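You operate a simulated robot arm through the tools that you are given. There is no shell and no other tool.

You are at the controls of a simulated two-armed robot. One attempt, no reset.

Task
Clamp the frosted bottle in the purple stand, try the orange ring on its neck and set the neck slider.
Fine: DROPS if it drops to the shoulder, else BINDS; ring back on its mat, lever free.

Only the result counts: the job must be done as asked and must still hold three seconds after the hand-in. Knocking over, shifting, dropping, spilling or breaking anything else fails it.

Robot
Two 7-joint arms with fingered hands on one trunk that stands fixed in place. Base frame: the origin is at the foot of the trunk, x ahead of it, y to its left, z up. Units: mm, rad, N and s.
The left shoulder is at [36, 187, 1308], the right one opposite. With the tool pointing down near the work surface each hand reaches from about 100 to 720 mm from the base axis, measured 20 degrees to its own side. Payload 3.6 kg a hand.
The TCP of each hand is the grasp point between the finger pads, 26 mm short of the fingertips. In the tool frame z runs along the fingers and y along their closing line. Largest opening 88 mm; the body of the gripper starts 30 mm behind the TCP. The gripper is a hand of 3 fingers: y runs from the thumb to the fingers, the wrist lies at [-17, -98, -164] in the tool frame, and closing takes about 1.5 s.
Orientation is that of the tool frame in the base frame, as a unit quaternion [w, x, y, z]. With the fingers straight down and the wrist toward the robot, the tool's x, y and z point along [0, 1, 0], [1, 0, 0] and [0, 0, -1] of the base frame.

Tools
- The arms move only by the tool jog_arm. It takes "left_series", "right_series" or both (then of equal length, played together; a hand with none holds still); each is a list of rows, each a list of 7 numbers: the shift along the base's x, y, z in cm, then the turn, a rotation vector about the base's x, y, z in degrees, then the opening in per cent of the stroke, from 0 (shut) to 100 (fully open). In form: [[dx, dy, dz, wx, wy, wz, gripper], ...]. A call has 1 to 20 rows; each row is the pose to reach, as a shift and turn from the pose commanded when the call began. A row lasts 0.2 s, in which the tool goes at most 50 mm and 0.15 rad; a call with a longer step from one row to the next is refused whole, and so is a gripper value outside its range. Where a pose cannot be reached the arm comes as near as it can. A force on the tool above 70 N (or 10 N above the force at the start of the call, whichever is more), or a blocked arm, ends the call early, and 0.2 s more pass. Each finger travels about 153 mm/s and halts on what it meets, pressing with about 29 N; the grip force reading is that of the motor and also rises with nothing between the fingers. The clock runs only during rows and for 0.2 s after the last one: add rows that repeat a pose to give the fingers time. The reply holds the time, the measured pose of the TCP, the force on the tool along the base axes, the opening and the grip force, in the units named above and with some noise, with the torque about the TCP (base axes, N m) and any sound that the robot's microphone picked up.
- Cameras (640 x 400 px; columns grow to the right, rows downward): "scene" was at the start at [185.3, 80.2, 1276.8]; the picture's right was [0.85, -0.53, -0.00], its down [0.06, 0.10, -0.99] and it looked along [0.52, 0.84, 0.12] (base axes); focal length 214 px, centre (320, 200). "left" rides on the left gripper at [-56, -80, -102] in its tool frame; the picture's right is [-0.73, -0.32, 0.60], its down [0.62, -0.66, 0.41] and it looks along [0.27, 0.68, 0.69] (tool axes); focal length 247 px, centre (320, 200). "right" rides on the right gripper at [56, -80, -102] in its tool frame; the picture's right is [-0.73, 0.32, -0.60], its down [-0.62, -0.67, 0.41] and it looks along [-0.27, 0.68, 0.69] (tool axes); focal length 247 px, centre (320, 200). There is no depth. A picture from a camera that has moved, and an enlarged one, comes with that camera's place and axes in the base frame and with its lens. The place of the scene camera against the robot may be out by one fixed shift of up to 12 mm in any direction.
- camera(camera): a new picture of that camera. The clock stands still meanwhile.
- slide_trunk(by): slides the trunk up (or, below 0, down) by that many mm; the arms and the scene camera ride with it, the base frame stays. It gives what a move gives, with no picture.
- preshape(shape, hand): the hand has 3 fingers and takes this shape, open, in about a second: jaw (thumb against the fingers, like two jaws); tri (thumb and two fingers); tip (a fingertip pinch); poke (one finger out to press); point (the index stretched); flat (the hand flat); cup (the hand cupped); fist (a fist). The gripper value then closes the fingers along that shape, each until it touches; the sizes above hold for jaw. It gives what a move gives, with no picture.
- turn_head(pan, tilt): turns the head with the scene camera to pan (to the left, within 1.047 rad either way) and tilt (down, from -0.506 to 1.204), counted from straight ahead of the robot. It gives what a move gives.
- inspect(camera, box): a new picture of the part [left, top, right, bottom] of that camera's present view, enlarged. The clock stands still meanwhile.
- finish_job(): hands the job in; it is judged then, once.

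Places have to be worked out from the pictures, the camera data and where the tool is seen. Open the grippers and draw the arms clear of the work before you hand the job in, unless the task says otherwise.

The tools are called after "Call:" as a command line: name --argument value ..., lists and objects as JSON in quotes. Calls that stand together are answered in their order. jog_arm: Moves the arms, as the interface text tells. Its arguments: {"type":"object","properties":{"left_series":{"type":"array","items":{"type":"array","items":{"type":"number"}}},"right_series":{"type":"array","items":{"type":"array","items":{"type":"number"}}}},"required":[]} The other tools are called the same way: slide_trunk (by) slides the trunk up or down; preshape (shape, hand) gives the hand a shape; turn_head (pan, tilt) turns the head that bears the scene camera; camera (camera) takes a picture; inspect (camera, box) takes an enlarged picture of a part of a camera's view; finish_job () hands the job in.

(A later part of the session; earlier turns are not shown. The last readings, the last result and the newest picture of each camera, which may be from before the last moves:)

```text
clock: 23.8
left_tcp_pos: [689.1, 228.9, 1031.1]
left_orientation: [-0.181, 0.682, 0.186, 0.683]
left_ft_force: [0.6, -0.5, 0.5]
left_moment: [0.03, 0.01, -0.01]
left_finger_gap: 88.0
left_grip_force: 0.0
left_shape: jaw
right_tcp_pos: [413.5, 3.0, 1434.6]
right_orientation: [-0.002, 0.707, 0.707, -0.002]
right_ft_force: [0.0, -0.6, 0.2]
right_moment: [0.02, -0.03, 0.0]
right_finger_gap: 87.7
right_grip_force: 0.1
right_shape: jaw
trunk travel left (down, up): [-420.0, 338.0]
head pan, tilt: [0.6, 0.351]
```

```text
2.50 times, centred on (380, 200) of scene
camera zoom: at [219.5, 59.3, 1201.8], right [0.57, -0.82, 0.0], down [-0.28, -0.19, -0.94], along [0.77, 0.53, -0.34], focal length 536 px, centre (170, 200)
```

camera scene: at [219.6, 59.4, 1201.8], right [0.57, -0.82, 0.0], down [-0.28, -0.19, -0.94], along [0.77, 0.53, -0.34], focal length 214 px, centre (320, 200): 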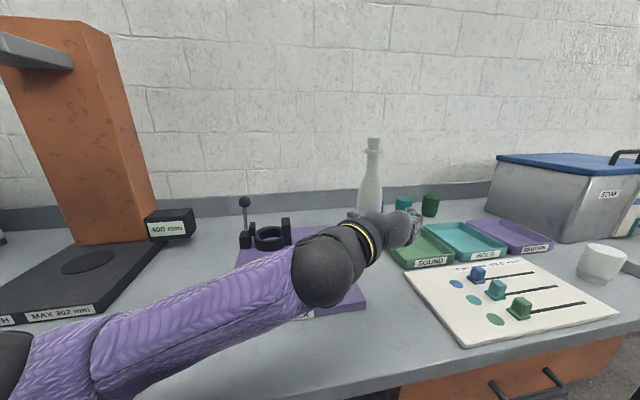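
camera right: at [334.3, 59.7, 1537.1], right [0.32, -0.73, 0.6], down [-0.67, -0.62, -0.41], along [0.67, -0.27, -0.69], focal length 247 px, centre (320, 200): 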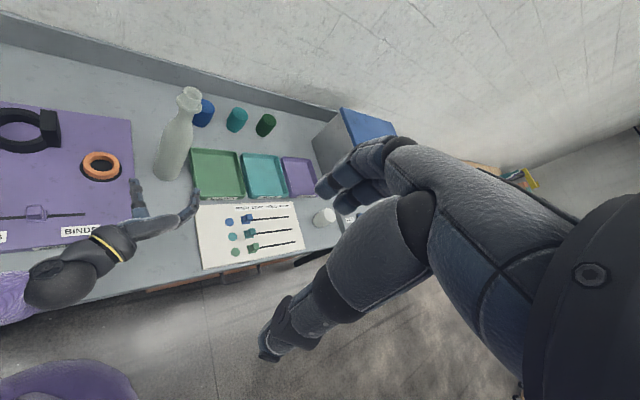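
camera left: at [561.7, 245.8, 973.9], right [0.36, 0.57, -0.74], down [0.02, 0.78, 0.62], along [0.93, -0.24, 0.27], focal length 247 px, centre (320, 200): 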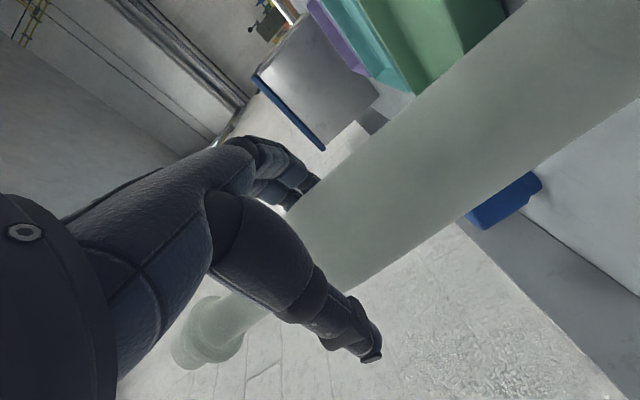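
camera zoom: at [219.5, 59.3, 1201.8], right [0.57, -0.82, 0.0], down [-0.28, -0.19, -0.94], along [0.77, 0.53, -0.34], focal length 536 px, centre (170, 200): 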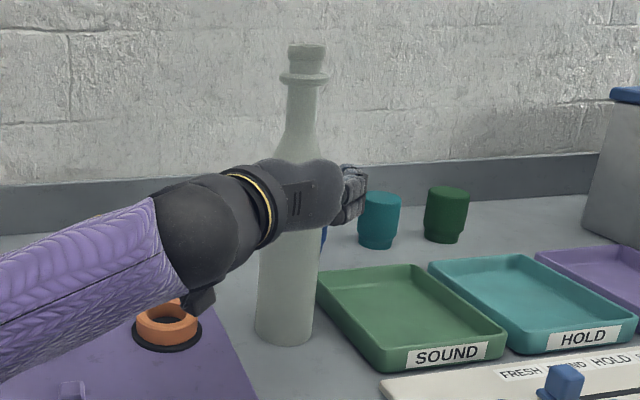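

The bottle stands between thumb and fingers with room on both sides. I close gradually to grip it.

Call:
jog_arm --left_series '[[0, 0, 0, 0, 0, 0, 85], [0, 0, 0, 0, 0, 0, 80], [0, 0, 0, 0, 0, 0, 76], [0, 0, 0, 0, 0, 0, 72], [0, 0, 0, 0, 0, 0, 68], [0, 0, 0, 0, 0, 0, 60], [0, 0, 0, 0, 0, 0, 50], [0, 0, 0, 0, 0, 0, 40], [0, 0, 0, 0, 0, 0, 40], [0, 0, 0, 0, 0, 0, 40]]'

Call:
camera --camera "left"

Call:
inspect --camera "scene" --box '[310, 120, 450, 280]'

```text
clock: 26.0
left_tcp_pos: [689.9, 228.1, 1030.9]
left_orientation: [-0.183, 0.682, 0.186, 0.683]
left_ft_force: [1.2, -0.9, -0.7]
left_moment: [-0.18, -0.1, -0.01]
left_finger_gap: 44.2
left_grip_force: 29.3
left_shape: jaw
right_tcp_pos: [414.7, 3.0, 1435.2]
right_orientation: [-0.001, 0.707, 0.707, -0.001]
right_ft_force: [0.3, -0.5, -0.4]
right_moment: [-0.01, 0.0, 0.0]
right_finger_gap: 87.3
right_grip_force: 0.1
right_shape: jaw
trunk travel left (down, up): [-420.0, 338.0]
head pan, tilt: [0.6, 0.351]
```

```text
taken
camera left: at [561.6, 245.6, 973.4], right [0.36, 0.57, -0.74], down [0.02, 0.78, 0.62], along [0.93, -0.24, 0.27], focal length 247 px, centre (320, 200)
```

left: 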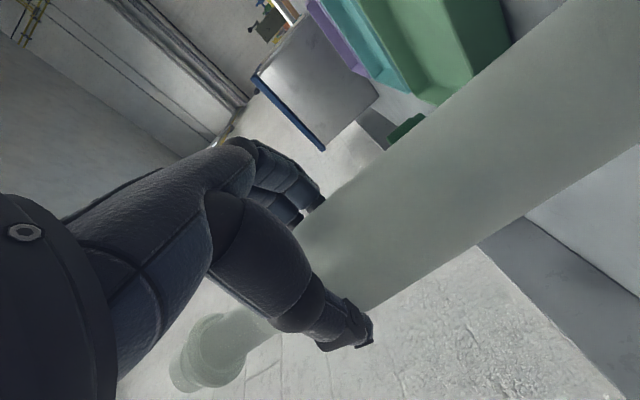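

```text
2.50 times, centred on (380, 200) of scene
camera zoom: at [219.7, 59.2, 1201.8], right [0.57, -0.82, 0.0], down [-0.28, -0.19, -0.94], along [0.77, 0.53, -0.34], focal length 536 px, centre (170, 200)
```

zoom: 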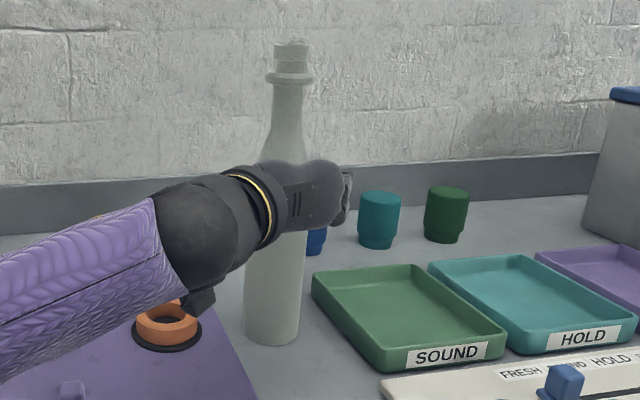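

Grip closed with 29 N; the fingers nudged the bottle ~13 mm toward the thumb but it still stands upright. I enlarge the left view to measure where the axis now sits in the hand.

Call:
inspect --camera "left" --box '[280, 0, 640, 360]'

Call:
inspect --camera "right" --box '[110, 70, 250, 220]'

```text
1.11 times, centred on (460, 180) of left
camera zoom: at [561.6, 245.6, 973.4], right [0.36, 0.57, -0.74], down [0.02, 0.78, 0.62], along [0.93, -0.24, 0.27], focal length 274 px, centre (164, 222)
```

zoom: 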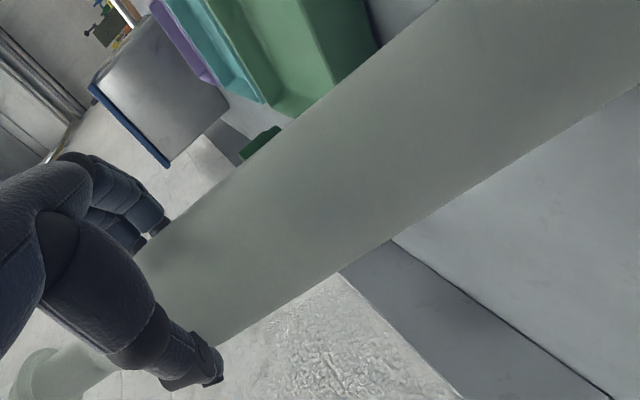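

```text
2.67 times, centred on (180, 145) of right
camera zoom: at [334.5, 59.4, 1537.0], right [0.32, -0.73, 0.6], down [-0.67, -0.62, -0.41], along [0.67, -0.27, -0.69], focal length 659 px, centre (693, 347)
```

zoom: 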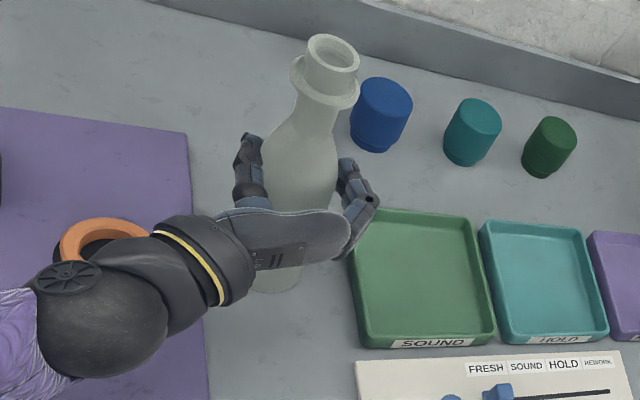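

Left-view edges put the bottle axis ≈15 mm ahead of and ≈12 mm thumb-side of the TCP. I lift straight up 125 mm so the base clears the clamp posts (≈960), then look.

Call:
jog_arm --left_series '[[0, 0, 1, 0, 0, 0, 40], [0, 0, 2.5, 0, 0, 0, 40], [0, 0, 4.5, 0, 0, 0, 40], [0, 0, 6.5, 0, 0, 0, 40], [0, 0, 8.5, 0, 0, 0, 40], [0, 0, 10.5, 0, 0, 0, 40], [0, 0, 12.5, 0, 0, 0, 40], [0, 0, 12.5, 0, 0, 0, 40]]'

Call:
camera --camera "left"

Call:
camera --camera "scene"

```text
clock: 27.8
left_tcp_pos: [691.1, 228.8, 1156.0]
left_orientation: [-0.182, 0.682, 0.186, 0.683]
left_ft_force: [-1.2, -0.1, -3.5]
left_moment: [-0.08, 0.03, -0.03]
left_finger_gap: 43.9
left_grip_force: 28.8
left_shape: jaw
right_tcp_pos: [415.2, 1.4, 1434.2]
right_orientation: [-0.001, 0.707, 0.707, -0.001]
right_ft_force: [-0.6, 0.5, 0.0]
right_moment: [0.0, -0.04, 0.0]
right_finger_gap: 87.8
right_grip_force: 0.0
right_shape: jaw
trunk travel left (down, up): [-420.0, 338.0]
head pan, tilt: [0.6, 0.351]
```

```text
taken
camera left: at [562.7, 246.1, 1098.7], right [0.36, 0.57, -0.74], down [0.02, 0.78, 0.62], along [0.93, -0.24, 0.27], focal length 247 px, centre (320, 200)
```

left: 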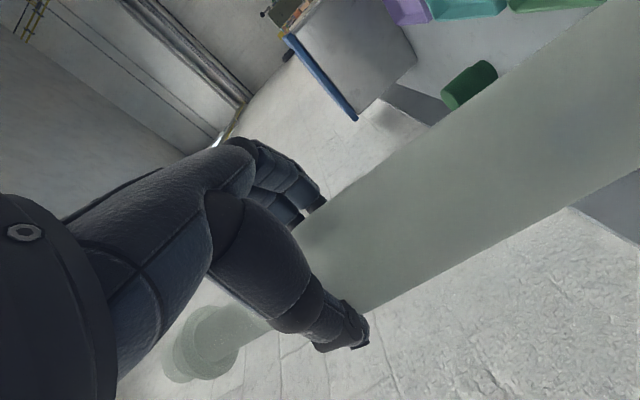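

```text
taken
camera scene: at [220.0, 59.4, 1201.7], right [0.57, -0.82, 0.0], down [-0.28, -0.19, -0.94], along [0.77, 0.53, -0.34], focal length 214 px, centre (320, 200)
```

scene: 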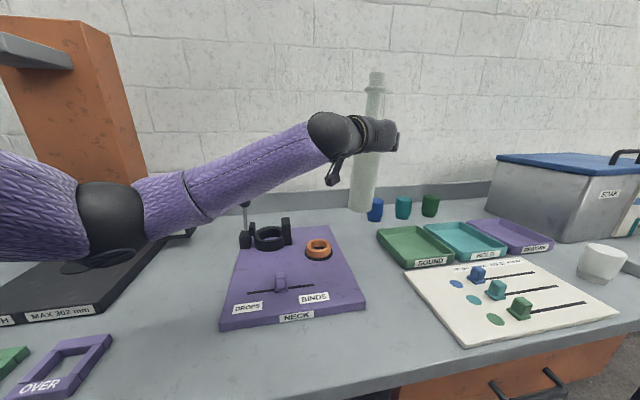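

Lifted with ≈3.5 N of weight. I enlarge to check whether the bottle tilted in the grip.

Call:
inspect --camera "scene" --box '[310, 60, 430, 220]'

Call:
inspect --camera "left" --box '[150, 0, 640, 390]'

Call:
camera --camera "right"

```text
2.50 times, centred on (370, 140) of scene
camera zoom: at [220.0, 59.4, 1201.7], right [0.57, -0.82, 0.0], down [-0.28, -0.19, -0.94], along [0.77, 0.53, -0.34], focal length 536 px, centre (195, 350)
```

zoom: 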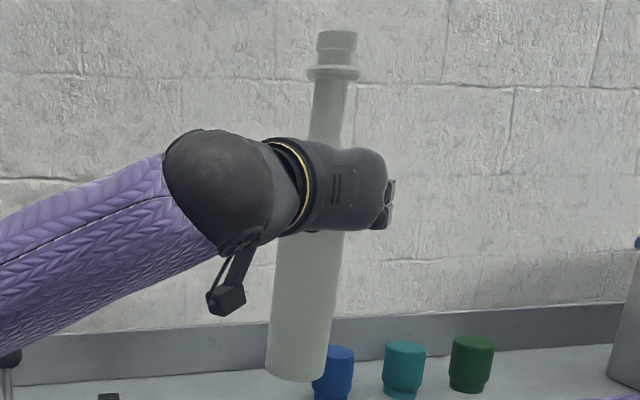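

```text
1.03 times, centred on (395, 195) of left (not enlarged: the box is as wide or as high as the picture)
camera zoom: at [562.7, 246.1, 1098.7], right [0.36, 0.57, -0.74], down [0.02, 0.78, 0.62], along [0.93, -0.24, 0.27], focal length 253 px, centre (243, 205)
```

zoom: 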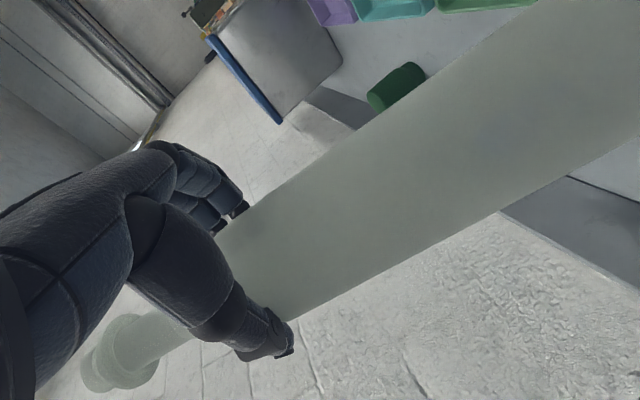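

```text
taken
camera right: at [334.9, 59.7, 1536.9], right [0.32, -0.73, 0.6], down [-0.67, -0.62, -0.41], along [0.67, -0.27, -0.69], focal length 247 px, centre (320, 200)
```

right: 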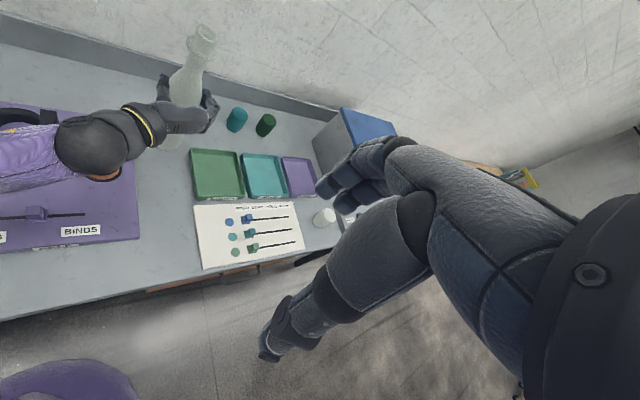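

The bottle tilted about 2.5° (top toward the fingers) on lifting. I undo that with the hand, carry it at this height to above the collar, and bring the right hand (as overhead camera) leftward.

Call:
jog_arm --left_series '[[-0.5, 0.8, 0, -0.5, -0.3, 0, 40], [-2, 3, 0, -1, -0.6, 0, 40], [-4, 6, 0, -1.6, -0.9, 0, 40], [-6, 9, 0, -2.2, -1.25, 0, 40], [-8, 12, 0, -2.2, -1.25, 0, 40], [-10, 15, 0, -2.2, -1.25, 0, 40], [-12, 18, 0, -2.2, -1.25, 0, 40], [-13.1, 19.8, 0, -2.2, -1.25, 0, 40], [-13.55, 20.5, 0, -2.2, -1.25, 0, 40], [-13.55, 20.5, 0, -2.2, -1.25, 0, 40]]' --right_series '[[0, 2, 0, 0, 0, 4, 100], [0, 4, 0, 0, 0, 8, 100], [0, 6, 0, 0, 0, 12, 100], [0, 8, 0, 0, 0, 16, 100], [0, 10, 0, 0, 0, 20, 100], [0, 12, 0, 0, 0, 24, 100], [0, 14, 0, 0, 0, 28, 100], [0, 16, 0, 0, 0, 32, 100], [0, 18, 0, 0, 0, 35, 100], [0, 18, 0, 0, 0, 35, 100]]'

Call:
camera --camera "right"

Call:
camera --camera "scene"

Call:
camera --camera "left"

```text
clock: 30.0
left_tcp_pos: [554.7, 432.5, 1156.9]
left_orientation: [-0.166, 0.678, 0.2, 0.687]
left_ft_force: [0.0, -0.7, -4.1]
left_moment: [-0.08, 0.0, -0.03]
left_finger_gap: 44.0
left_grip_force: 29.0
left_shape: jaw
right_tcp_pos: [414.6, 182.3, 1434.5]
right_orientation: [-0.001, 0.461, 0.888, -0.002]
right_ft_force: [0.1, 1.2, 0.3]
right_moment: [-0.01, 0.02, 0.02]
right_finger_gap: 88.0
right_grip_force: 0.1
right_shape: jaw
trunk travel left (down, up): [-420.0, 338.0]
head pan, tilt: [0.6, 0.351]
```

```text
taken
camera right: at [316.5, 183.2, 1536.6], right [0.69, -0.42, 0.6], down [-0.19, -0.89, -0.41], along [0.7, 0.17, -0.69], focal length 247 px, centre (320, 200)
```

right: 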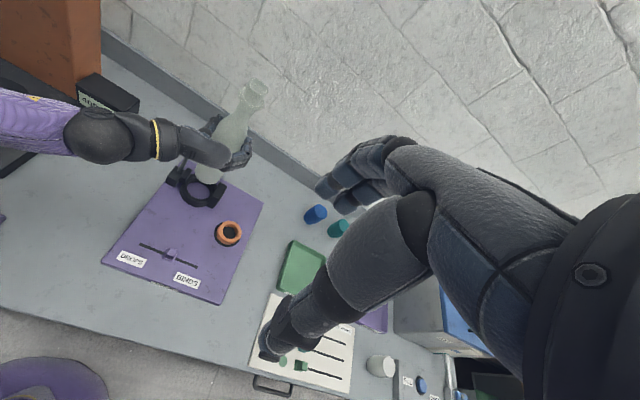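

```text
taken
camera scene: at [220.0, 59.0, 1201.7], right [0.57, -0.82, 0.0], down [-0.28, -0.19, -0.94], along [0.77, 0.53, -0.34], focal length 214 px, centre (320, 200)
```

scene: 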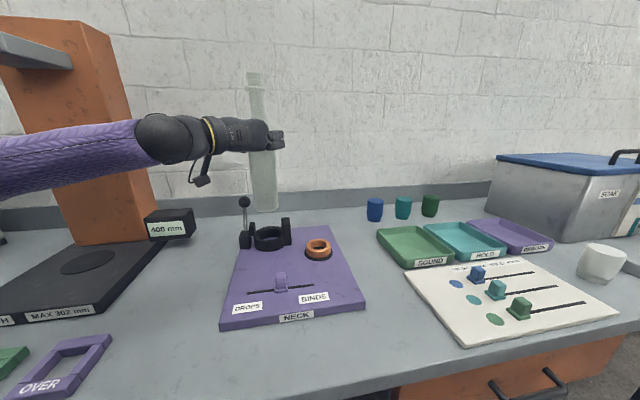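

```text
taken
camera left: at [428.3, 447.5, 1096.4], right [0.38, 0.54, -0.75], down [0.01, 0.81, 0.59], along [0.93, -0.23, 0.3], focal length 247 px, centre (320, 200)
```

left: 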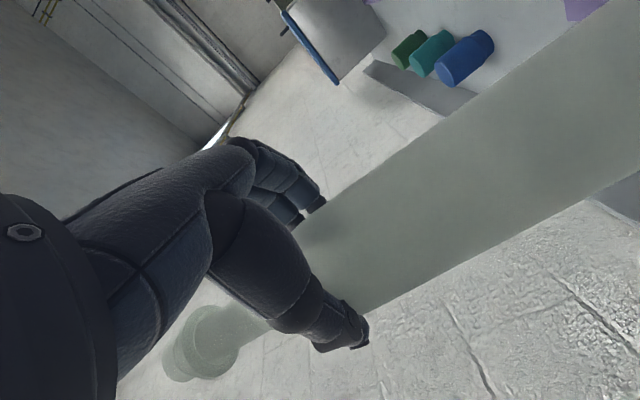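

The bottle is above the clamp. I enlarge both fixed views to compare bottle axis and collar centre.

Call:
inspect --camera "scene" --box '[205, 60, 325, 270]'

Call:
inspect --camera "scene" --box '[225, 185, 305, 265]'

Call:
inspect --camera "right" --box '[150, 70, 280, 220]'

```text
1.90 times, centred on (265, 165) of scene
camera zoom: at [220.0, 59.0, 1201.7], right [0.57, -0.82, 0.0], down [-0.28, -0.19, -0.94], along [0.77, 0.53, -0.34], focal length 408 px, centre (425, 267)
```

zoom: 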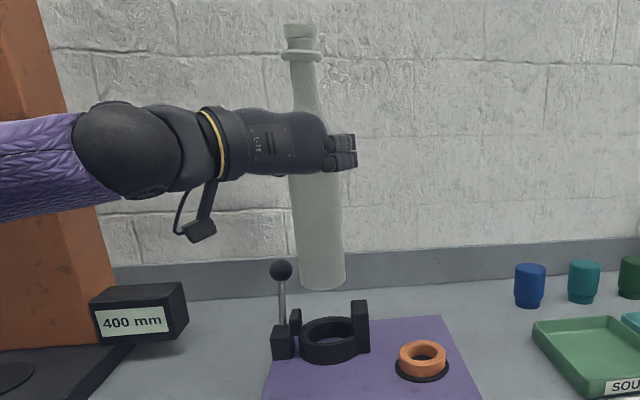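

```text
5.00 times, centred on (265, 225) of scene
camera zoom: at [220.0, 59.0, 1201.7], right [0.57, -0.82, 0.0], down [-0.28, -0.19, -0.94], along [0.77, 0.53, -0.34], focal length 1072 px, centre (595, 75)
```

zoom: 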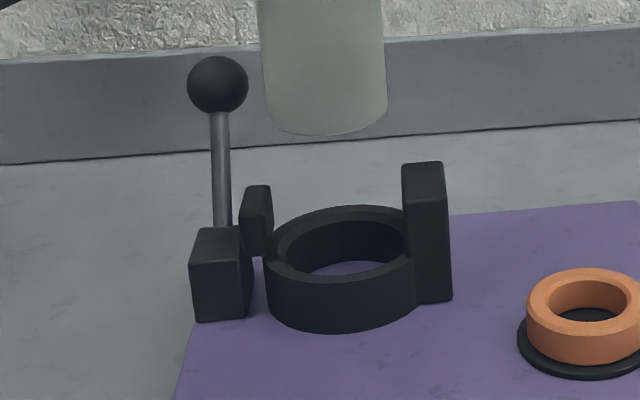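

```text
2.67 times, centred on (215, 145) of right
camera zoom: at [316.5, 183.2, 1536.6], right [0.69, -0.42, 0.6], down [-0.19, -0.89, -0.41], along [0.7, 0.17, -0.69], focal length 659 px, centre (600, 347)
```

zoom: 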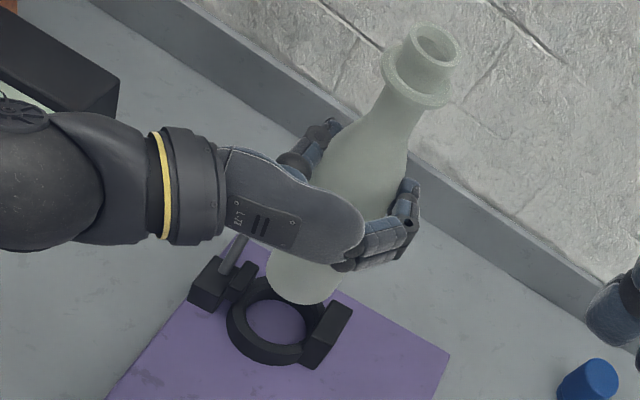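

In the scene view the bottle is vertical and laterally aligned with the collar within ~1 mm. I zoom the overhead right view to check the other direction.

Call:
inspect --camera "right" --box '[180, 155, 240, 215]'

Call:
inspect --camera "right" --box '[210, 75, 270, 135]'

```text
6.67 times, centred on (210, 185) of right
camera zoom: at [316.5, 183.2, 1536.6], right [0.69, -0.42, 0.6], down [-0.19, -0.89, -0.41], along [0.7, 0.17, -0.69], focal length 1646 px, centre (1053, 300)
```

zoom: 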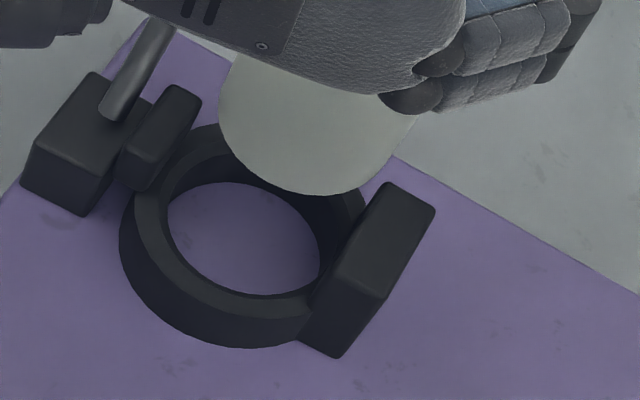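

```text
6.67 times, centred on (240, 105) of right
camera zoom: at [316.5, 183.2, 1536.6], right [0.69, -0.42, 0.6], down [-0.19, -0.89, -0.41], along [0.7, 0.17, -0.69], focal length 1646 px, centre (853, 833)
```

zoom: 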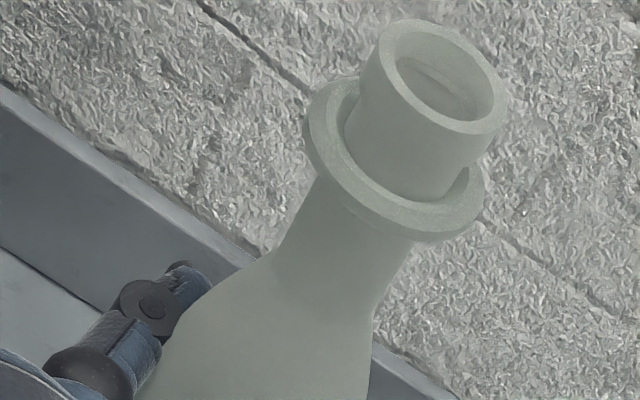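

Overhead view: collar centre ≈(566,452), bottle base ≈(567,455), but the mouth appears leaned back slightly toward the robot. I check that tilt with finer left-camera pictures.

Call:
inspect --camera "left" --box '[310, 150, 470, 310]'

Call:
inspect --camera "left" --box '[440, 0, 640, 230]'

Call:
inspect --camera "right" --box '[190, 70, 290, 200]'

```text
2.50 times, centred on (390, 230) of left
camera zoom: at [428.3, 447.5, 1096.4], right [0.38, 0.54, -0.75], down [0.01, 0.81, 0.59], along [0.93, -0.23, 0.3], focal length 617 px, centre (145, 125)
```

zoom: 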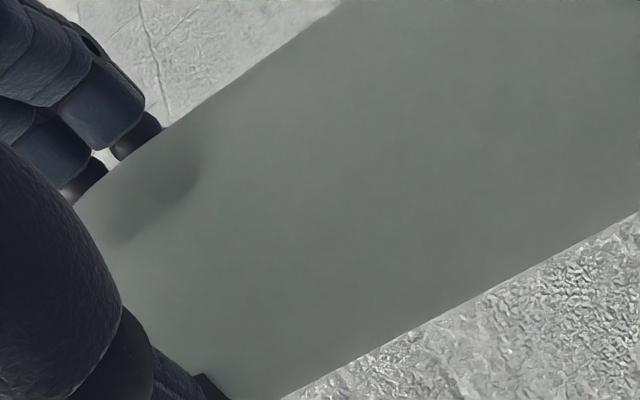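

```text
1.74 times, centred on (540, 115) of left
camera zoom: at [428.3, 447.5, 1096.4], right [0.38, 0.54, -0.75], down [0.01, 0.81, 0.59], along [0.93, -0.23, 0.3], focal length 430 px, centre (-63, 348)
```

zoom: 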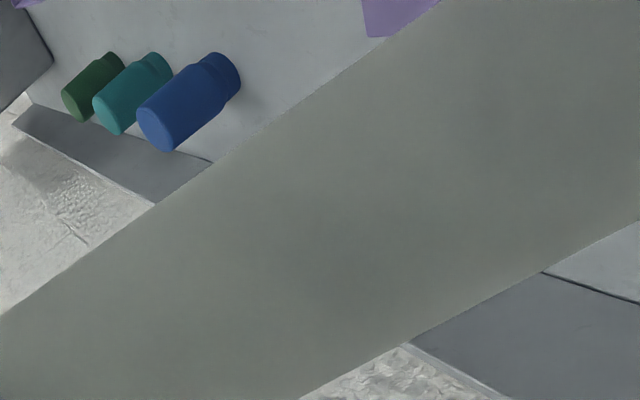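

```text
3.08 times, centred on (240, 135) of right
camera zoom: at [316.5, 183.2, 1536.6], right [0.69, -0.42, 0.6], down [-0.19, -0.89, -0.41], along [0.7, 0.17, -0.69], focal length 760 px, centre (566, 400)
```

zoom: 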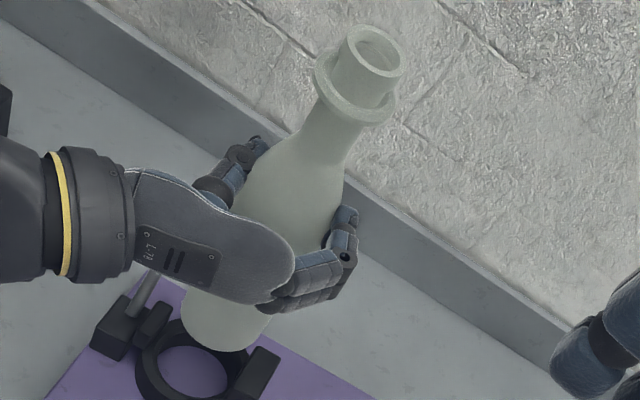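

The silhouettes give an axis leaning ≈2° back toward the robot and ≈1° right, with the axis at (564,451) at z≈1096; the collar centre is ≈(565,452). I correct the lean, shift slightly and lower 50 mm so the base comes between the posts, then check again.

Call:
jog_arm --left_series '[[0.1, 0.15, 0, -1, 0.65, 0, 40], [0.19, 0.31, 0, -2, 1.3, 0, 40], [0.19, 0.31, 0, -2, 1.3, 0, 40], [0.19, 0.31, -1.5, -2, 1.3, 0, 40], [0.19, 0.31, -3, -2, 1.3, 0, 40], [0.19, 0.31, -4, -2, 1.3, 0, 40], [0.19, 0.31, -4, -2, 1.3, 0, 40]]'

Call:
inspect --camera "right" --box '[180, 155, 240, 215]'

Call:
inspect --camera "scene" --box '[225, 185, 305, 265]'

Call:
inspect --camera "scene" --box '[205, 60, 325, 270]'

Call:
inspect --camera "left" --box '[310, 150, 470, 310]'

Call:
inspect --camera "left" --box '[440, 0, 640, 230]'

```text
clock: 31.6
left_tcp_pos: [558.0, 437.1, 1116.2]
left_orientation: [-0.157, 0.689, 0.211, 0.676]
left_ft_force: [-0.9, 0.5, -3.7]
left_moment: [-0.09, 0.03, 0.0]
left_finger_gap: 44.0
left_grip_force: 28.9
left_shape: jaw
right_tcp_pos: [413.4, 182.3, 1433.6]
right_orientation: [-0.001, 0.462, 0.887, -0.001]
right_ft_force: [0.1, -0.3, 0.2]
right_moment: [-0.02, -0.01, 0.02]
right_finger_gap: 87.7
right_grip_force: 0.1
right_shape: jaw
trunk travel left (down, up): [-420.0, 338.0]
head pan, tilt: [0.6, 0.351]
```

```text
6.67 times, centred on (210, 185) of right
camera zoom: at [316.3, 183.8, 1536.6], right [0.68, -0.42, 0.6], down [-0.19, -0.89, -0.41], along [0.7, 0.17, -0.69], focal length 1646 px, centre (1053, 300)
```

zoom: 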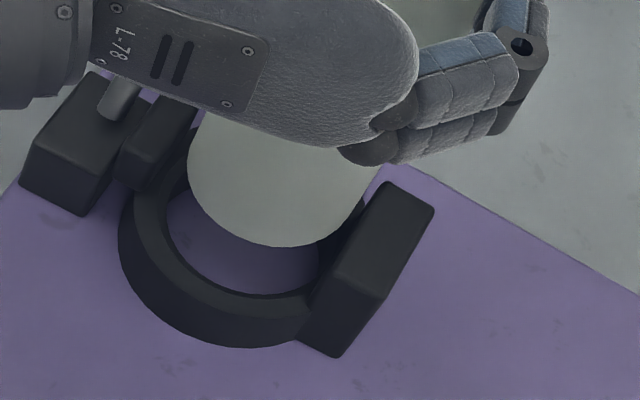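

```text
5.00 times, centred on (265, 225) of scene
camera zoom: at [219.8, 59.7, 1201.7], right [0.57, -0.82, 0.0], down [-0.28, -0.19, -0.94], along [0.77, 0.53, -0.34], focal length 1072 px, centre (595, 75)
```

zoom: 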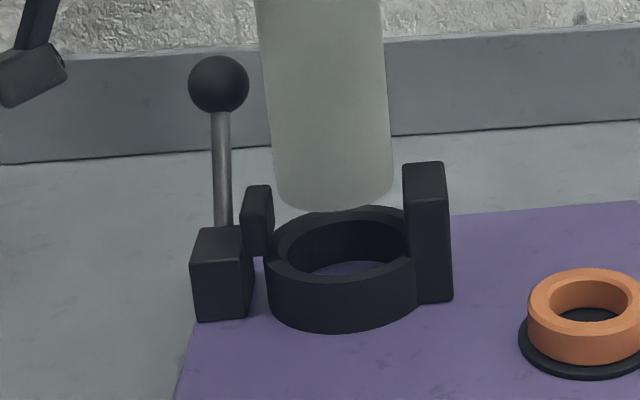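

```text
1.90 times, centred on (265, 165) of scene
camera zoom: at [219.8, 59.7, 1201.7], right [0.57, -0.82, 0.0], down [-0.28, -0.19, -0.94], along [0.77, 0.53, -0.34], focal length 408 px, centre (425, 267)
```

zoom: 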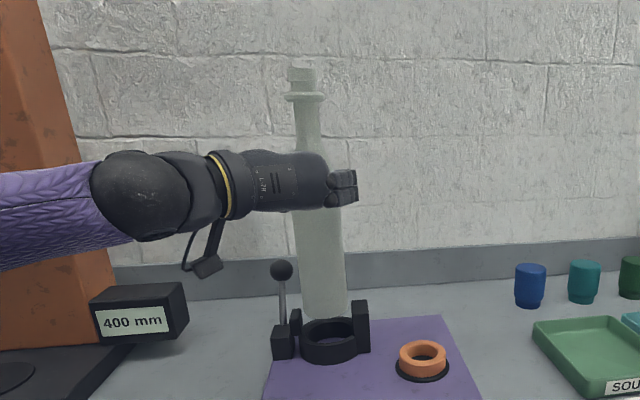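

```text
2.50 times, centred on (390, 230) of left
camera zoom: at [429.1, 449.7, 1057.9], right [0.36, 0.52, -0.78], down [0.02, 0.83, 0.56], along [0.93, -0.22, 0.29], focal length 617 px, centre (145, 125)
```

zoom: 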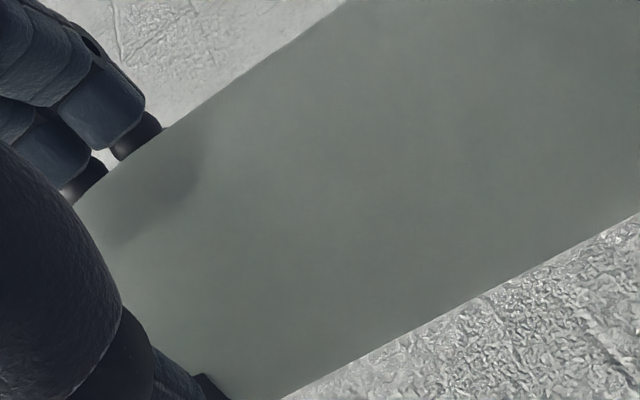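

```text
1.74 times, centred on (540, 115) of left
camera zoom: at [429.1, 449.7, 1057.9], right [0.36, 0.52, -0.78], down [0.02, 0.83, 0.56], along [0.93, -0.22, 0.29], focal length 430 px, centre (-63, 348)
```

zoom: 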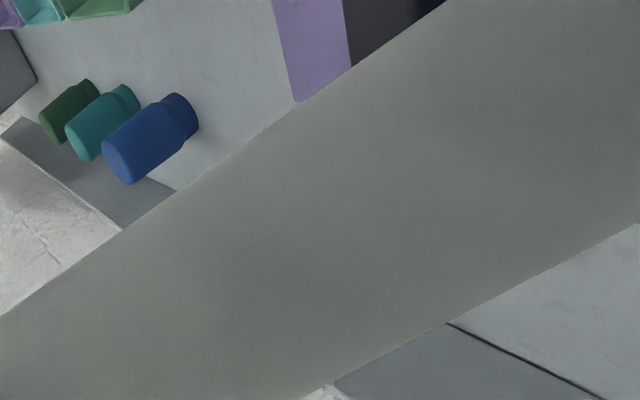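

The bottle is rigid in the hand and now vertical; scene and overhead views put it within about 1 mm of the collar centre. I trim 0.7 mm and lower 66 mm into the collar, watching force.

Call:
jog_arm --left_series '[[0.02, -0.07, -1, 0, 0, 0, 40], [0.02, -0.07, -2, 0, 0, 0, 40], [0.02, -0.07, -3, 0, 0, 0, 40], [0.02, -0.07, -3.7, 0, 0, 0, 40], [0.02, -0.07, -4.4, 0, 0, 0, 40], [0.02, -0.07, -5.1, 0, 0, 0, 40], [0.02, -0.07, -5.8, 0, 0, 0, 40], [0.02, -0.07, -6.3, 0, 0, 0, 40], [0.02, -0.07, -6.6, 0, 0, 0, 40], [0.02, -0.07, -6.6, 0, 0, 0, 40]]'

Call:
inspect --camera "right" --box '[180, 155, 240, 215]'

Call:
inspect --camera "scene" --box '[225, 185, 305, 265]'

```text
clock: 33.8
left_tcp_pos: [558.8, 435.6, 1052.2]
left_orientation: [-0.157, 0.686, 0.211, 0.678]
left_ft_force: [3.3, -0.7, 9.0]
left_moment: [-0.08, -0.24, -0.05]
left_finger_gap: 44.1
left_grip_force: 28.5
left_shape: jaw
right_tcp_pos: [413.7, 182.2, 1433.9]
right_orientation: [0.0, 0.461, 0.887, -0.002]
right_ft_force: [0.6, -0.3, 0.7]
right_moment: [-0.02, -0.01, 0.0]
right_finger_gap: 87.6
right_grip_force: 0.0
right_shape: jaw
trunk travel left (down, up): [-420.0, 338.0]
head pan, tilt: [0.6, 0.351]
```

```text
6.67 times, centred on (210, 185) of right
camera zoom: at [315.5, 182.7, 1537.0], right [0.68, -0.42, 0.6], down [-0.19, -0.89, -0.41], along [0.7, 0.17, -0.69], focal length 1646 px, centre (1053, 300)
```

zoom: 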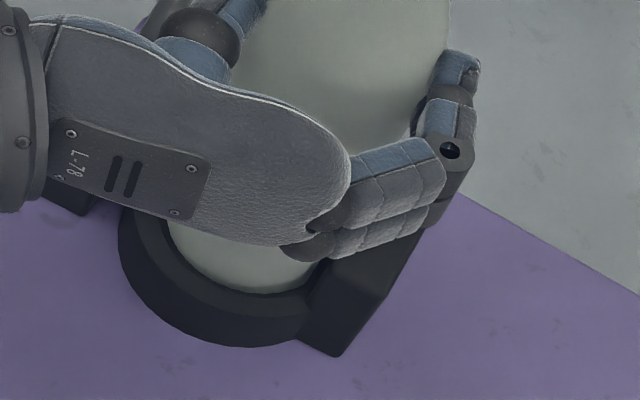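

```text
5.00 times, centred on (265, 225) of scene
camera zoom: at [219.3, 58.8, 1202.0], right [0.57, -0.83, 0.0], down [-0.28, -0.19, -0.94], along [0.77, 0.53, -0.34], focal length 1072 px, centre (595, 75)
```

zoom: 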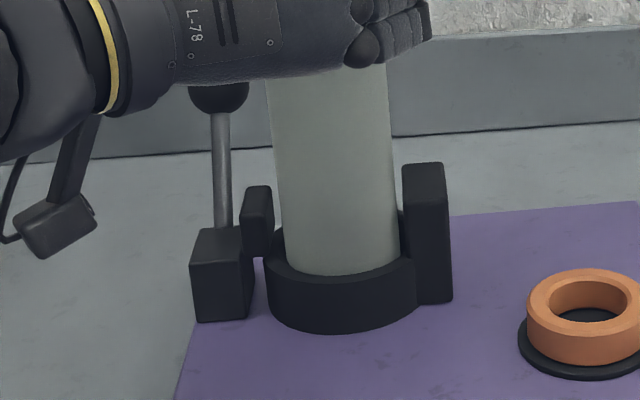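

The bottle is inside the collar and the force rose to ≈13 N of support at TCP z 1052, probably the stand floor. I press 2 mm more to confirm it is seated.

Call:
jog_arm --left_series '[[0, 0, -0.1, 0, 0, 0, 40], [0, 0, -0.2, 0, 0, 0, 40], [0, 0, -0.2, 0, 0, 0, 40]]'

Call:
inspect --camera "scene" --box '[205, 60, 325, 270]'

```text
clock: 34.6
left_tcp_pos: [557.0, 434.8, 1050.0]
left_orientation: [-0.157, 0.687, 0.21, 0.678]
left_ft_force: [5.8, -0.7, 20.1]
left_moment: [-0.1, -0.43, -0.14]
left_finger_gap: 44.3
left_grip_force: 28.9
left_shape: jaw
right_tcp_pos: [411.8, 179.9, 1436.0]
right_orientation: [0.0, 0.462, 0.887, -0.001]
right_ft_force: [-1.0, 0.3, -0.5]
right_moment: [0.0, 0.04, 0.03]
right_finger_gap: 87.7
right_grip_force: 0.1
right_shape: jaw
trunk travel left (down, up): [-420.0, 338.0]
head pan, tilt: [0.6, 0.351]
```

```text
1.90 times, centred on (265, 165) of scene
camera zoom: at [218.7, 58.0, 1202.2], right [0.57, -0.83, 0.0], down [-0.28, -0.19, -0.94], along [0.78, 0.53, -0.34], focal length 408 px, centre (425, 267)
```

zoom: 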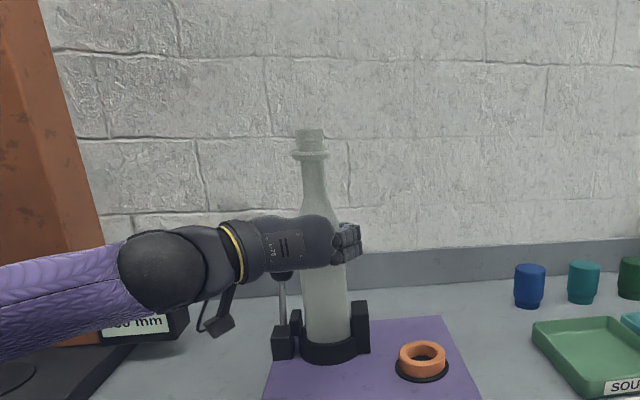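

A stiff 20 N: seated on the stand floor (mouth ≈21 mm higher than it was on the table). I relax the push and open the fingers gradually.

Call:
jog_arm --left_series '[[0, 0, 0.15, 0, 0, 0, 40], [0, 0, 0.3, 0, 0, 0, 45], [0, 0, 0.3, 0, 0, 0, 52], [0, 0, 0.3, 0, 0, 0, 58], [0, 0, 0.3, 0, 0, 0, 64], [0, 0, 0.3, 0, 0, 0, 70], [0, 0, 0.3, 0, 0, 0, 76], [0, 0, 0.3, 0, 0, 0, 82], [0, 0, 0.3, 0, 0, 0, 88], [0, 0, 0.3, 0, 0, 0, 88]]'

Call:
camera --camera "left"

Call:
inspect --camera "scene" --box '[205, 60, 325, 270]'

Call:
inspect --camera "right" --box '[150, 90, 290, 230]'

```text
clock: 36.8
left_tcp_pos: [556.8, 435.6, 1050.5]
left_orientation: [-0.156, 0.689, 0.21, 0.676]
left_ft_force: [-0.3, 1.0, 0.2]
left_moment: [-0.02, 0.02, 0.0]
left_finger_gap: 77.2
left_grip_force: 0.0
left_shape: jaw
right_tcp_pos: [413.3, 183.2, 1433.8]
right_orientation: [-0.001, 0.462, 0.887, -0.001]
right_ft_force: [0.0, -0.6, 0.0]
right_moment: [-0.03, 0.0, 0.0]
right_finger_gap: 87.9
right_grip_force: 0.1
right_shape: jaw
trunk travel left (down, up): [-420.0, 338.0]
head pan, tilt: [0.6, 0.351]
```

```text
taken
camera left: at [428.6, 448.9, 992.7], right [0.36, 0.52, -0.78], down [0.02, 0.83, 0.56], along [0.93, -0.22, 0.29], focal length 247 px, centre (320, 200)
```

left: 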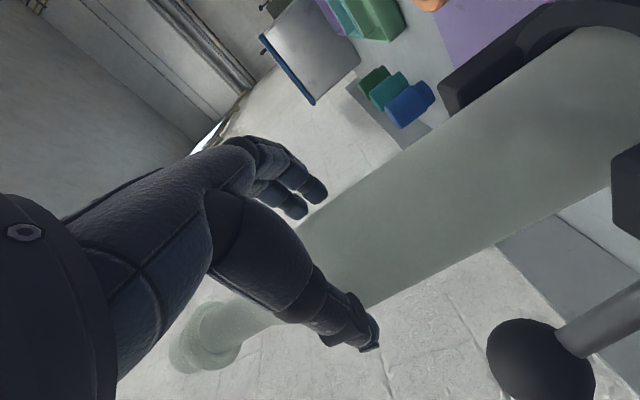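

```text
1.90 times, centred on (265, 165) of scene
camera zoom: at [219.5, 59.4, 1201.8], right [0.57, -0.82, 0.0], down [-0.28, -0.19, -0.94], along [0.77, 0.53, -0.34], focal length 408 px, centre (425, 267)
```

zoom: 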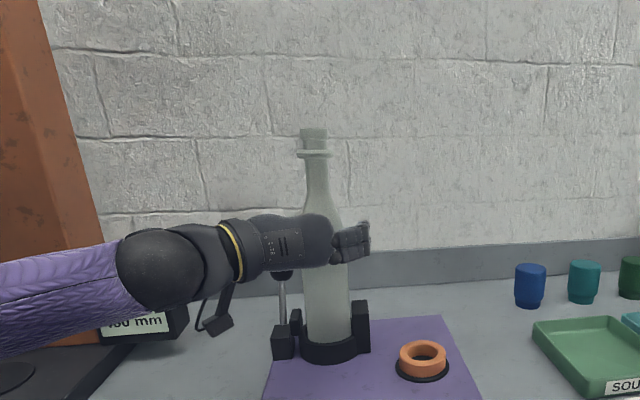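

```text
2.86 times, centred on (220, 160) of right
camera zoom: at [315.9, 183.6, 1536.7], right [0.68, -0.42, 0.6], down [-0.19, -0.89, -0.41], along [0.7, 0.17, -0.69], focal length 706 px, centre (606, 314)
```

zoom: 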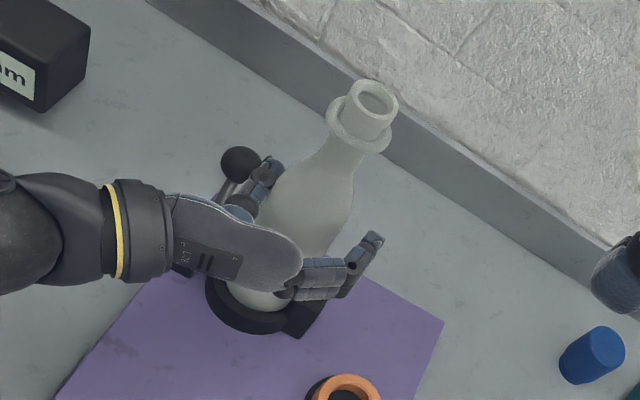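

The bottle stands free in the collar. I shift the hand 6 mm thumb-ward to centre the gap, open fully and withdraw straight back.

Call:
jog_arm --left_series '[[-0.15, 0.25, 0, 0, 0, 0, 90], [-0.3, 0.5, 0, 0, 0, 0, 95], [-0.3, 0.5, 0, 0, 0, 0, 100], [-1.16, 0, 0, 0, 0, 0, 100], [-2.9, -1, 0, 0, 0, 0, 100], [-5.5, -2.5, 0, 0, 0, 0, 100], [-8.5, -4.2, 0, 0, 0, 0, 100], [-12, -6.2, 0, 0, 0, 0, 100], [-12, -6.2, 0, 0, 0, 0, 100]]'

Call:
camera --camera "left"

Call:
camera --camera "scene"

Call:
inspect --camera "right" --box '[150, 90, 290, 230]'

```text
clock: 38.8
left_tcp_pos: [437.4, 375.2, 1052.0]
left_orientation: [-0.158, 0.688, 0.211, 0.676]
left_ft_force: [0.2, -0.1, 0.1]
left_moment: [0.0, -0.02, 0.01]
left_finger_gap: 87.8
left_grip_force: 0.1
left_shape: jaw
right_tcp_pos: [413.9, 182.7, 1434.0]
right_orientation: [-0.002, 0.462, 0.887, -0.002]
right_ft_force: [0.7, 0.3, -0.1]
right_moment: [0.03, 0.01, 0.03]
right_finger_gap: 87.5
right_grip_force: 0.0
right_shape: jaw
trunk travel left (down, up): [-420.0, 338.0]
head pan, tilt: [0.6, 0.351]
```

```text
taken
camera left: at [309.7, 387.5, 994.4], right [0.36, 0.52, -0.78], down [0.02, 0.83, 0.56], along [0.93, -0.22, 0.29], focal length 247 px, centre (320, 200)
```

left: 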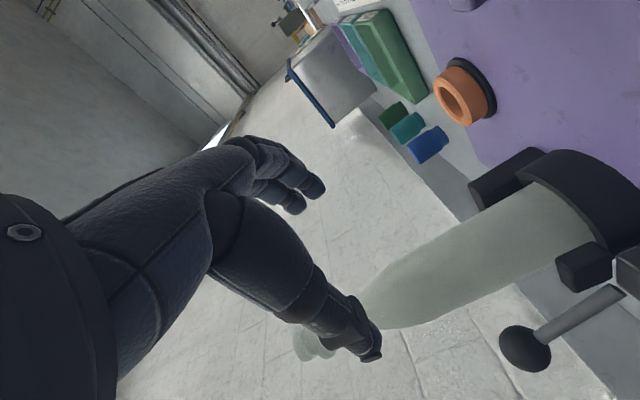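

```text
taken
camera scene: at [220.1, 59.7, 1201.7], right [0.57, -0.82, 0.0], down [-0.28, -0.19, -0.94], along [0.77, 0.53, -0.34], focal length 214 px, centre (320, 200)
```

scene: 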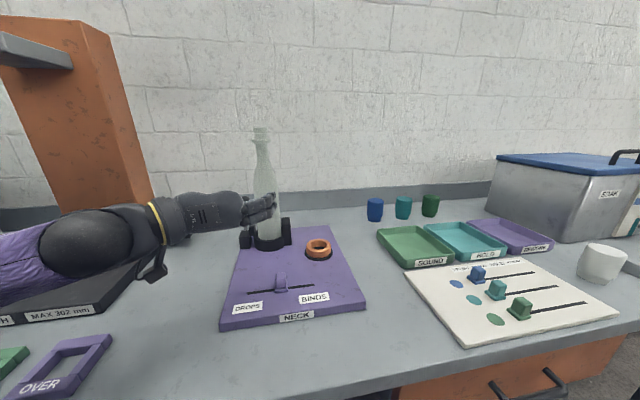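

```text
2.86 times, centred on (220, 160) of right
camera zoom: at [316.7, 183.9, 1536.4], right [0.68, -0.42, 0.6], down [-0.19, -0.89, -0.41], along [0.7, 0.17, -0.69], focal length 706 px, centre (606, 314)
```

zoom: 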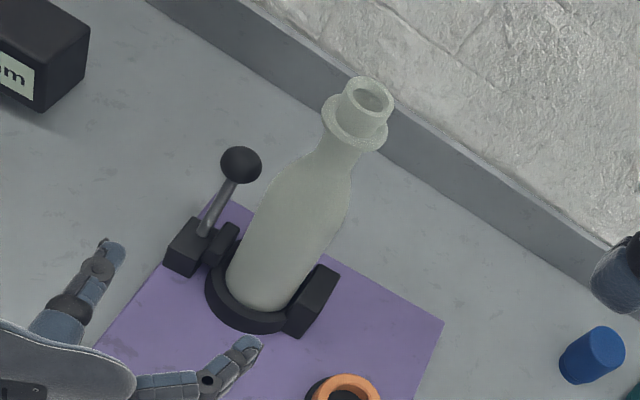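

The bottle stands upright in the collar. Next is the lever, ball ≈(548,524,997): I will reach over it from above with the palm tilted away from the bottle. First I raise the hand back to the tool-down posture.

Call:
jog_arm --left_series '[[-0.2, 0.3, 3, -5.94, 3.68, 3.39, 100], [-0.4, 0.6, 6, -11.88, 7.37, 6.78, 100], [-0.6, 1, 9, -17.8, 11.05, 10.2, 100], [-0.8, 1.5, 12, -23.75, 14.74, 13.57, 100], [-1, 2, 15, -29.7, 18.4, 16.96, 100], [-1.2, 2.5, 17, -35.6, 22.1, 20.35, 100], [-1.4, 3, 19, -41.6, 25.8, 23.75, 100], [-1.5, 3.5, 21, -47.5, 29.5, 27.1, 100], [-1.6, 4, 22, -53.4, 33.2, 30.5, 100], [-1.7, 5, 23, -59.4, 36.8, 33.9, 100], [-1.7, 5.5, 24, -65.3, 40.5, 37.3, 100], [-1.7, 6, 24.8, -71.3, 44.2, 40.7, 100], [-1.7, 6.5, 24.8, -77.2, 47.9, 44.1, 100], [-1.7, 6.5, 24.8, -77.2, 47.9, 44.1, 100]]'

Call:
camera --camera "left"

```text
clock: 41.8
left_tcp_pos: [419.1, 437.6, 1299.2]
left_orientation: [0.001, 0.707, 0.707, 0.0]
left_ft_force: [0.1, 0.5, 0.1]
left_moment: [0.01, 0.0, -0.01]
left_finger_gap: 87.5
left_grip_force: 0.1
left_shape: jaw
right_tcp_pos: [413.2, 182.3, 1434.5]
right_orientation: [-0.001, 0.462, 0.887, -0.001]
right_ft_force: [-0.6, 0.0, -0.6]
right_moment: [0.01, 0.04, 0.02]
right_finger_gap: 87.9
right_grip_force: 0.1
right_shape: jaw
trunk travel left (down, up): [-420.0, 338.0]
head pan, tilt: [0.6, 0.351]
```

```text
taken
camera left: at [339.5, 381.5, 1400.4], right [-0.32, -0.74, -0.6], down [-0.67, 0.62, -0.41], along [0.68, 0.27, -0.69], focal length 247 px, centre (320, 200)
```

left: 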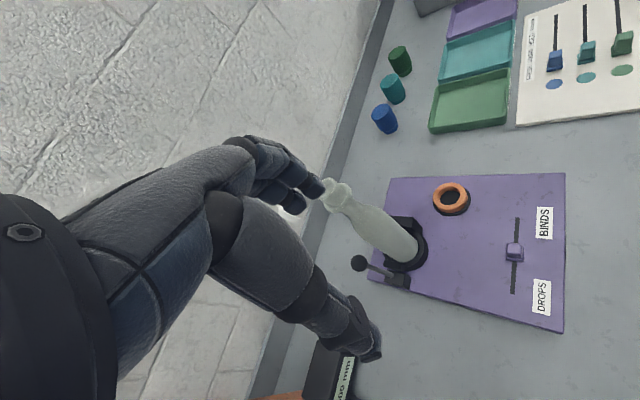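

From here the left camera sees the whole board from above; I enlarge it to refine positions of ball, bottle mouth, ring and slider.

Call:
inspect --camera "left" --box '[310, 160, 430, 300]'

Call:
inspect --camera "left" --box '[420, 165, 580, 335]'

Call:
inspect --camera "right" --box '[95, 140, 275, 310]'

```text
2.86 times, centred on (370, 230) of left
camera zoom: at [339.5, 381.5, 1400.4], right [-0.32, -0.74, -0.6], down [-0.67, 0.62, -0.41], along [0.68, 0.27, -0.69], focal length 706 px, centre (177, 114)
```

zoom: 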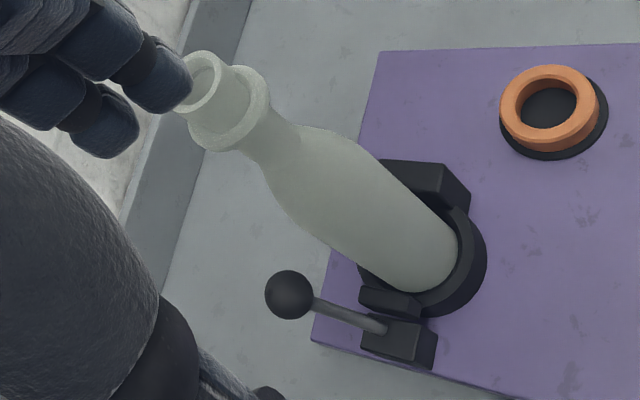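

```text
2.35 times, centred on (500, 250) of left
camera zoom: at [339.5, 381.5, 1400.4], right [-0.32, -0.74, -0.6], down [-0.67, 0.62, -0.41], along [0.68, 0.27, -0.69], focal length 581 px, centre (-104, 82)
```

zoom: 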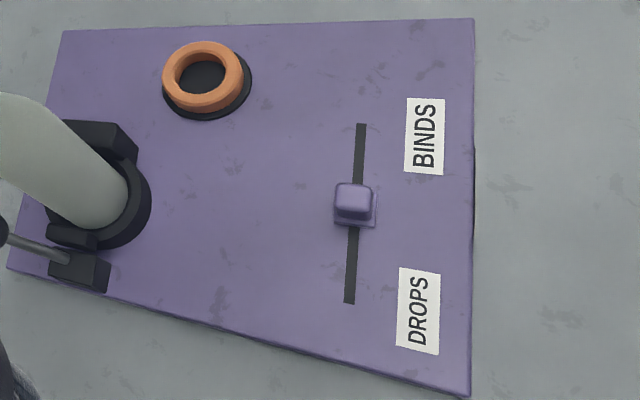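

```text
2.35 times, centred on (185, 225) of right
camera zoom: at [315.8, 183.3, 1536.7], right [0.68, -0.42, 0.6], down [-0.19, -0.89, -0.41], along [0.7, 0.17, -0.69], focal length 581 px, centre (638, 141)
```

zoom: 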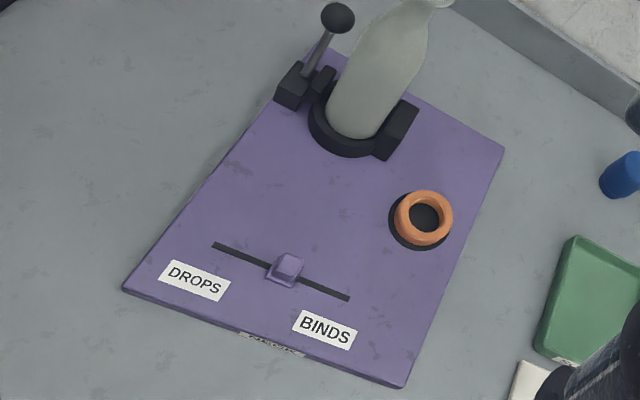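

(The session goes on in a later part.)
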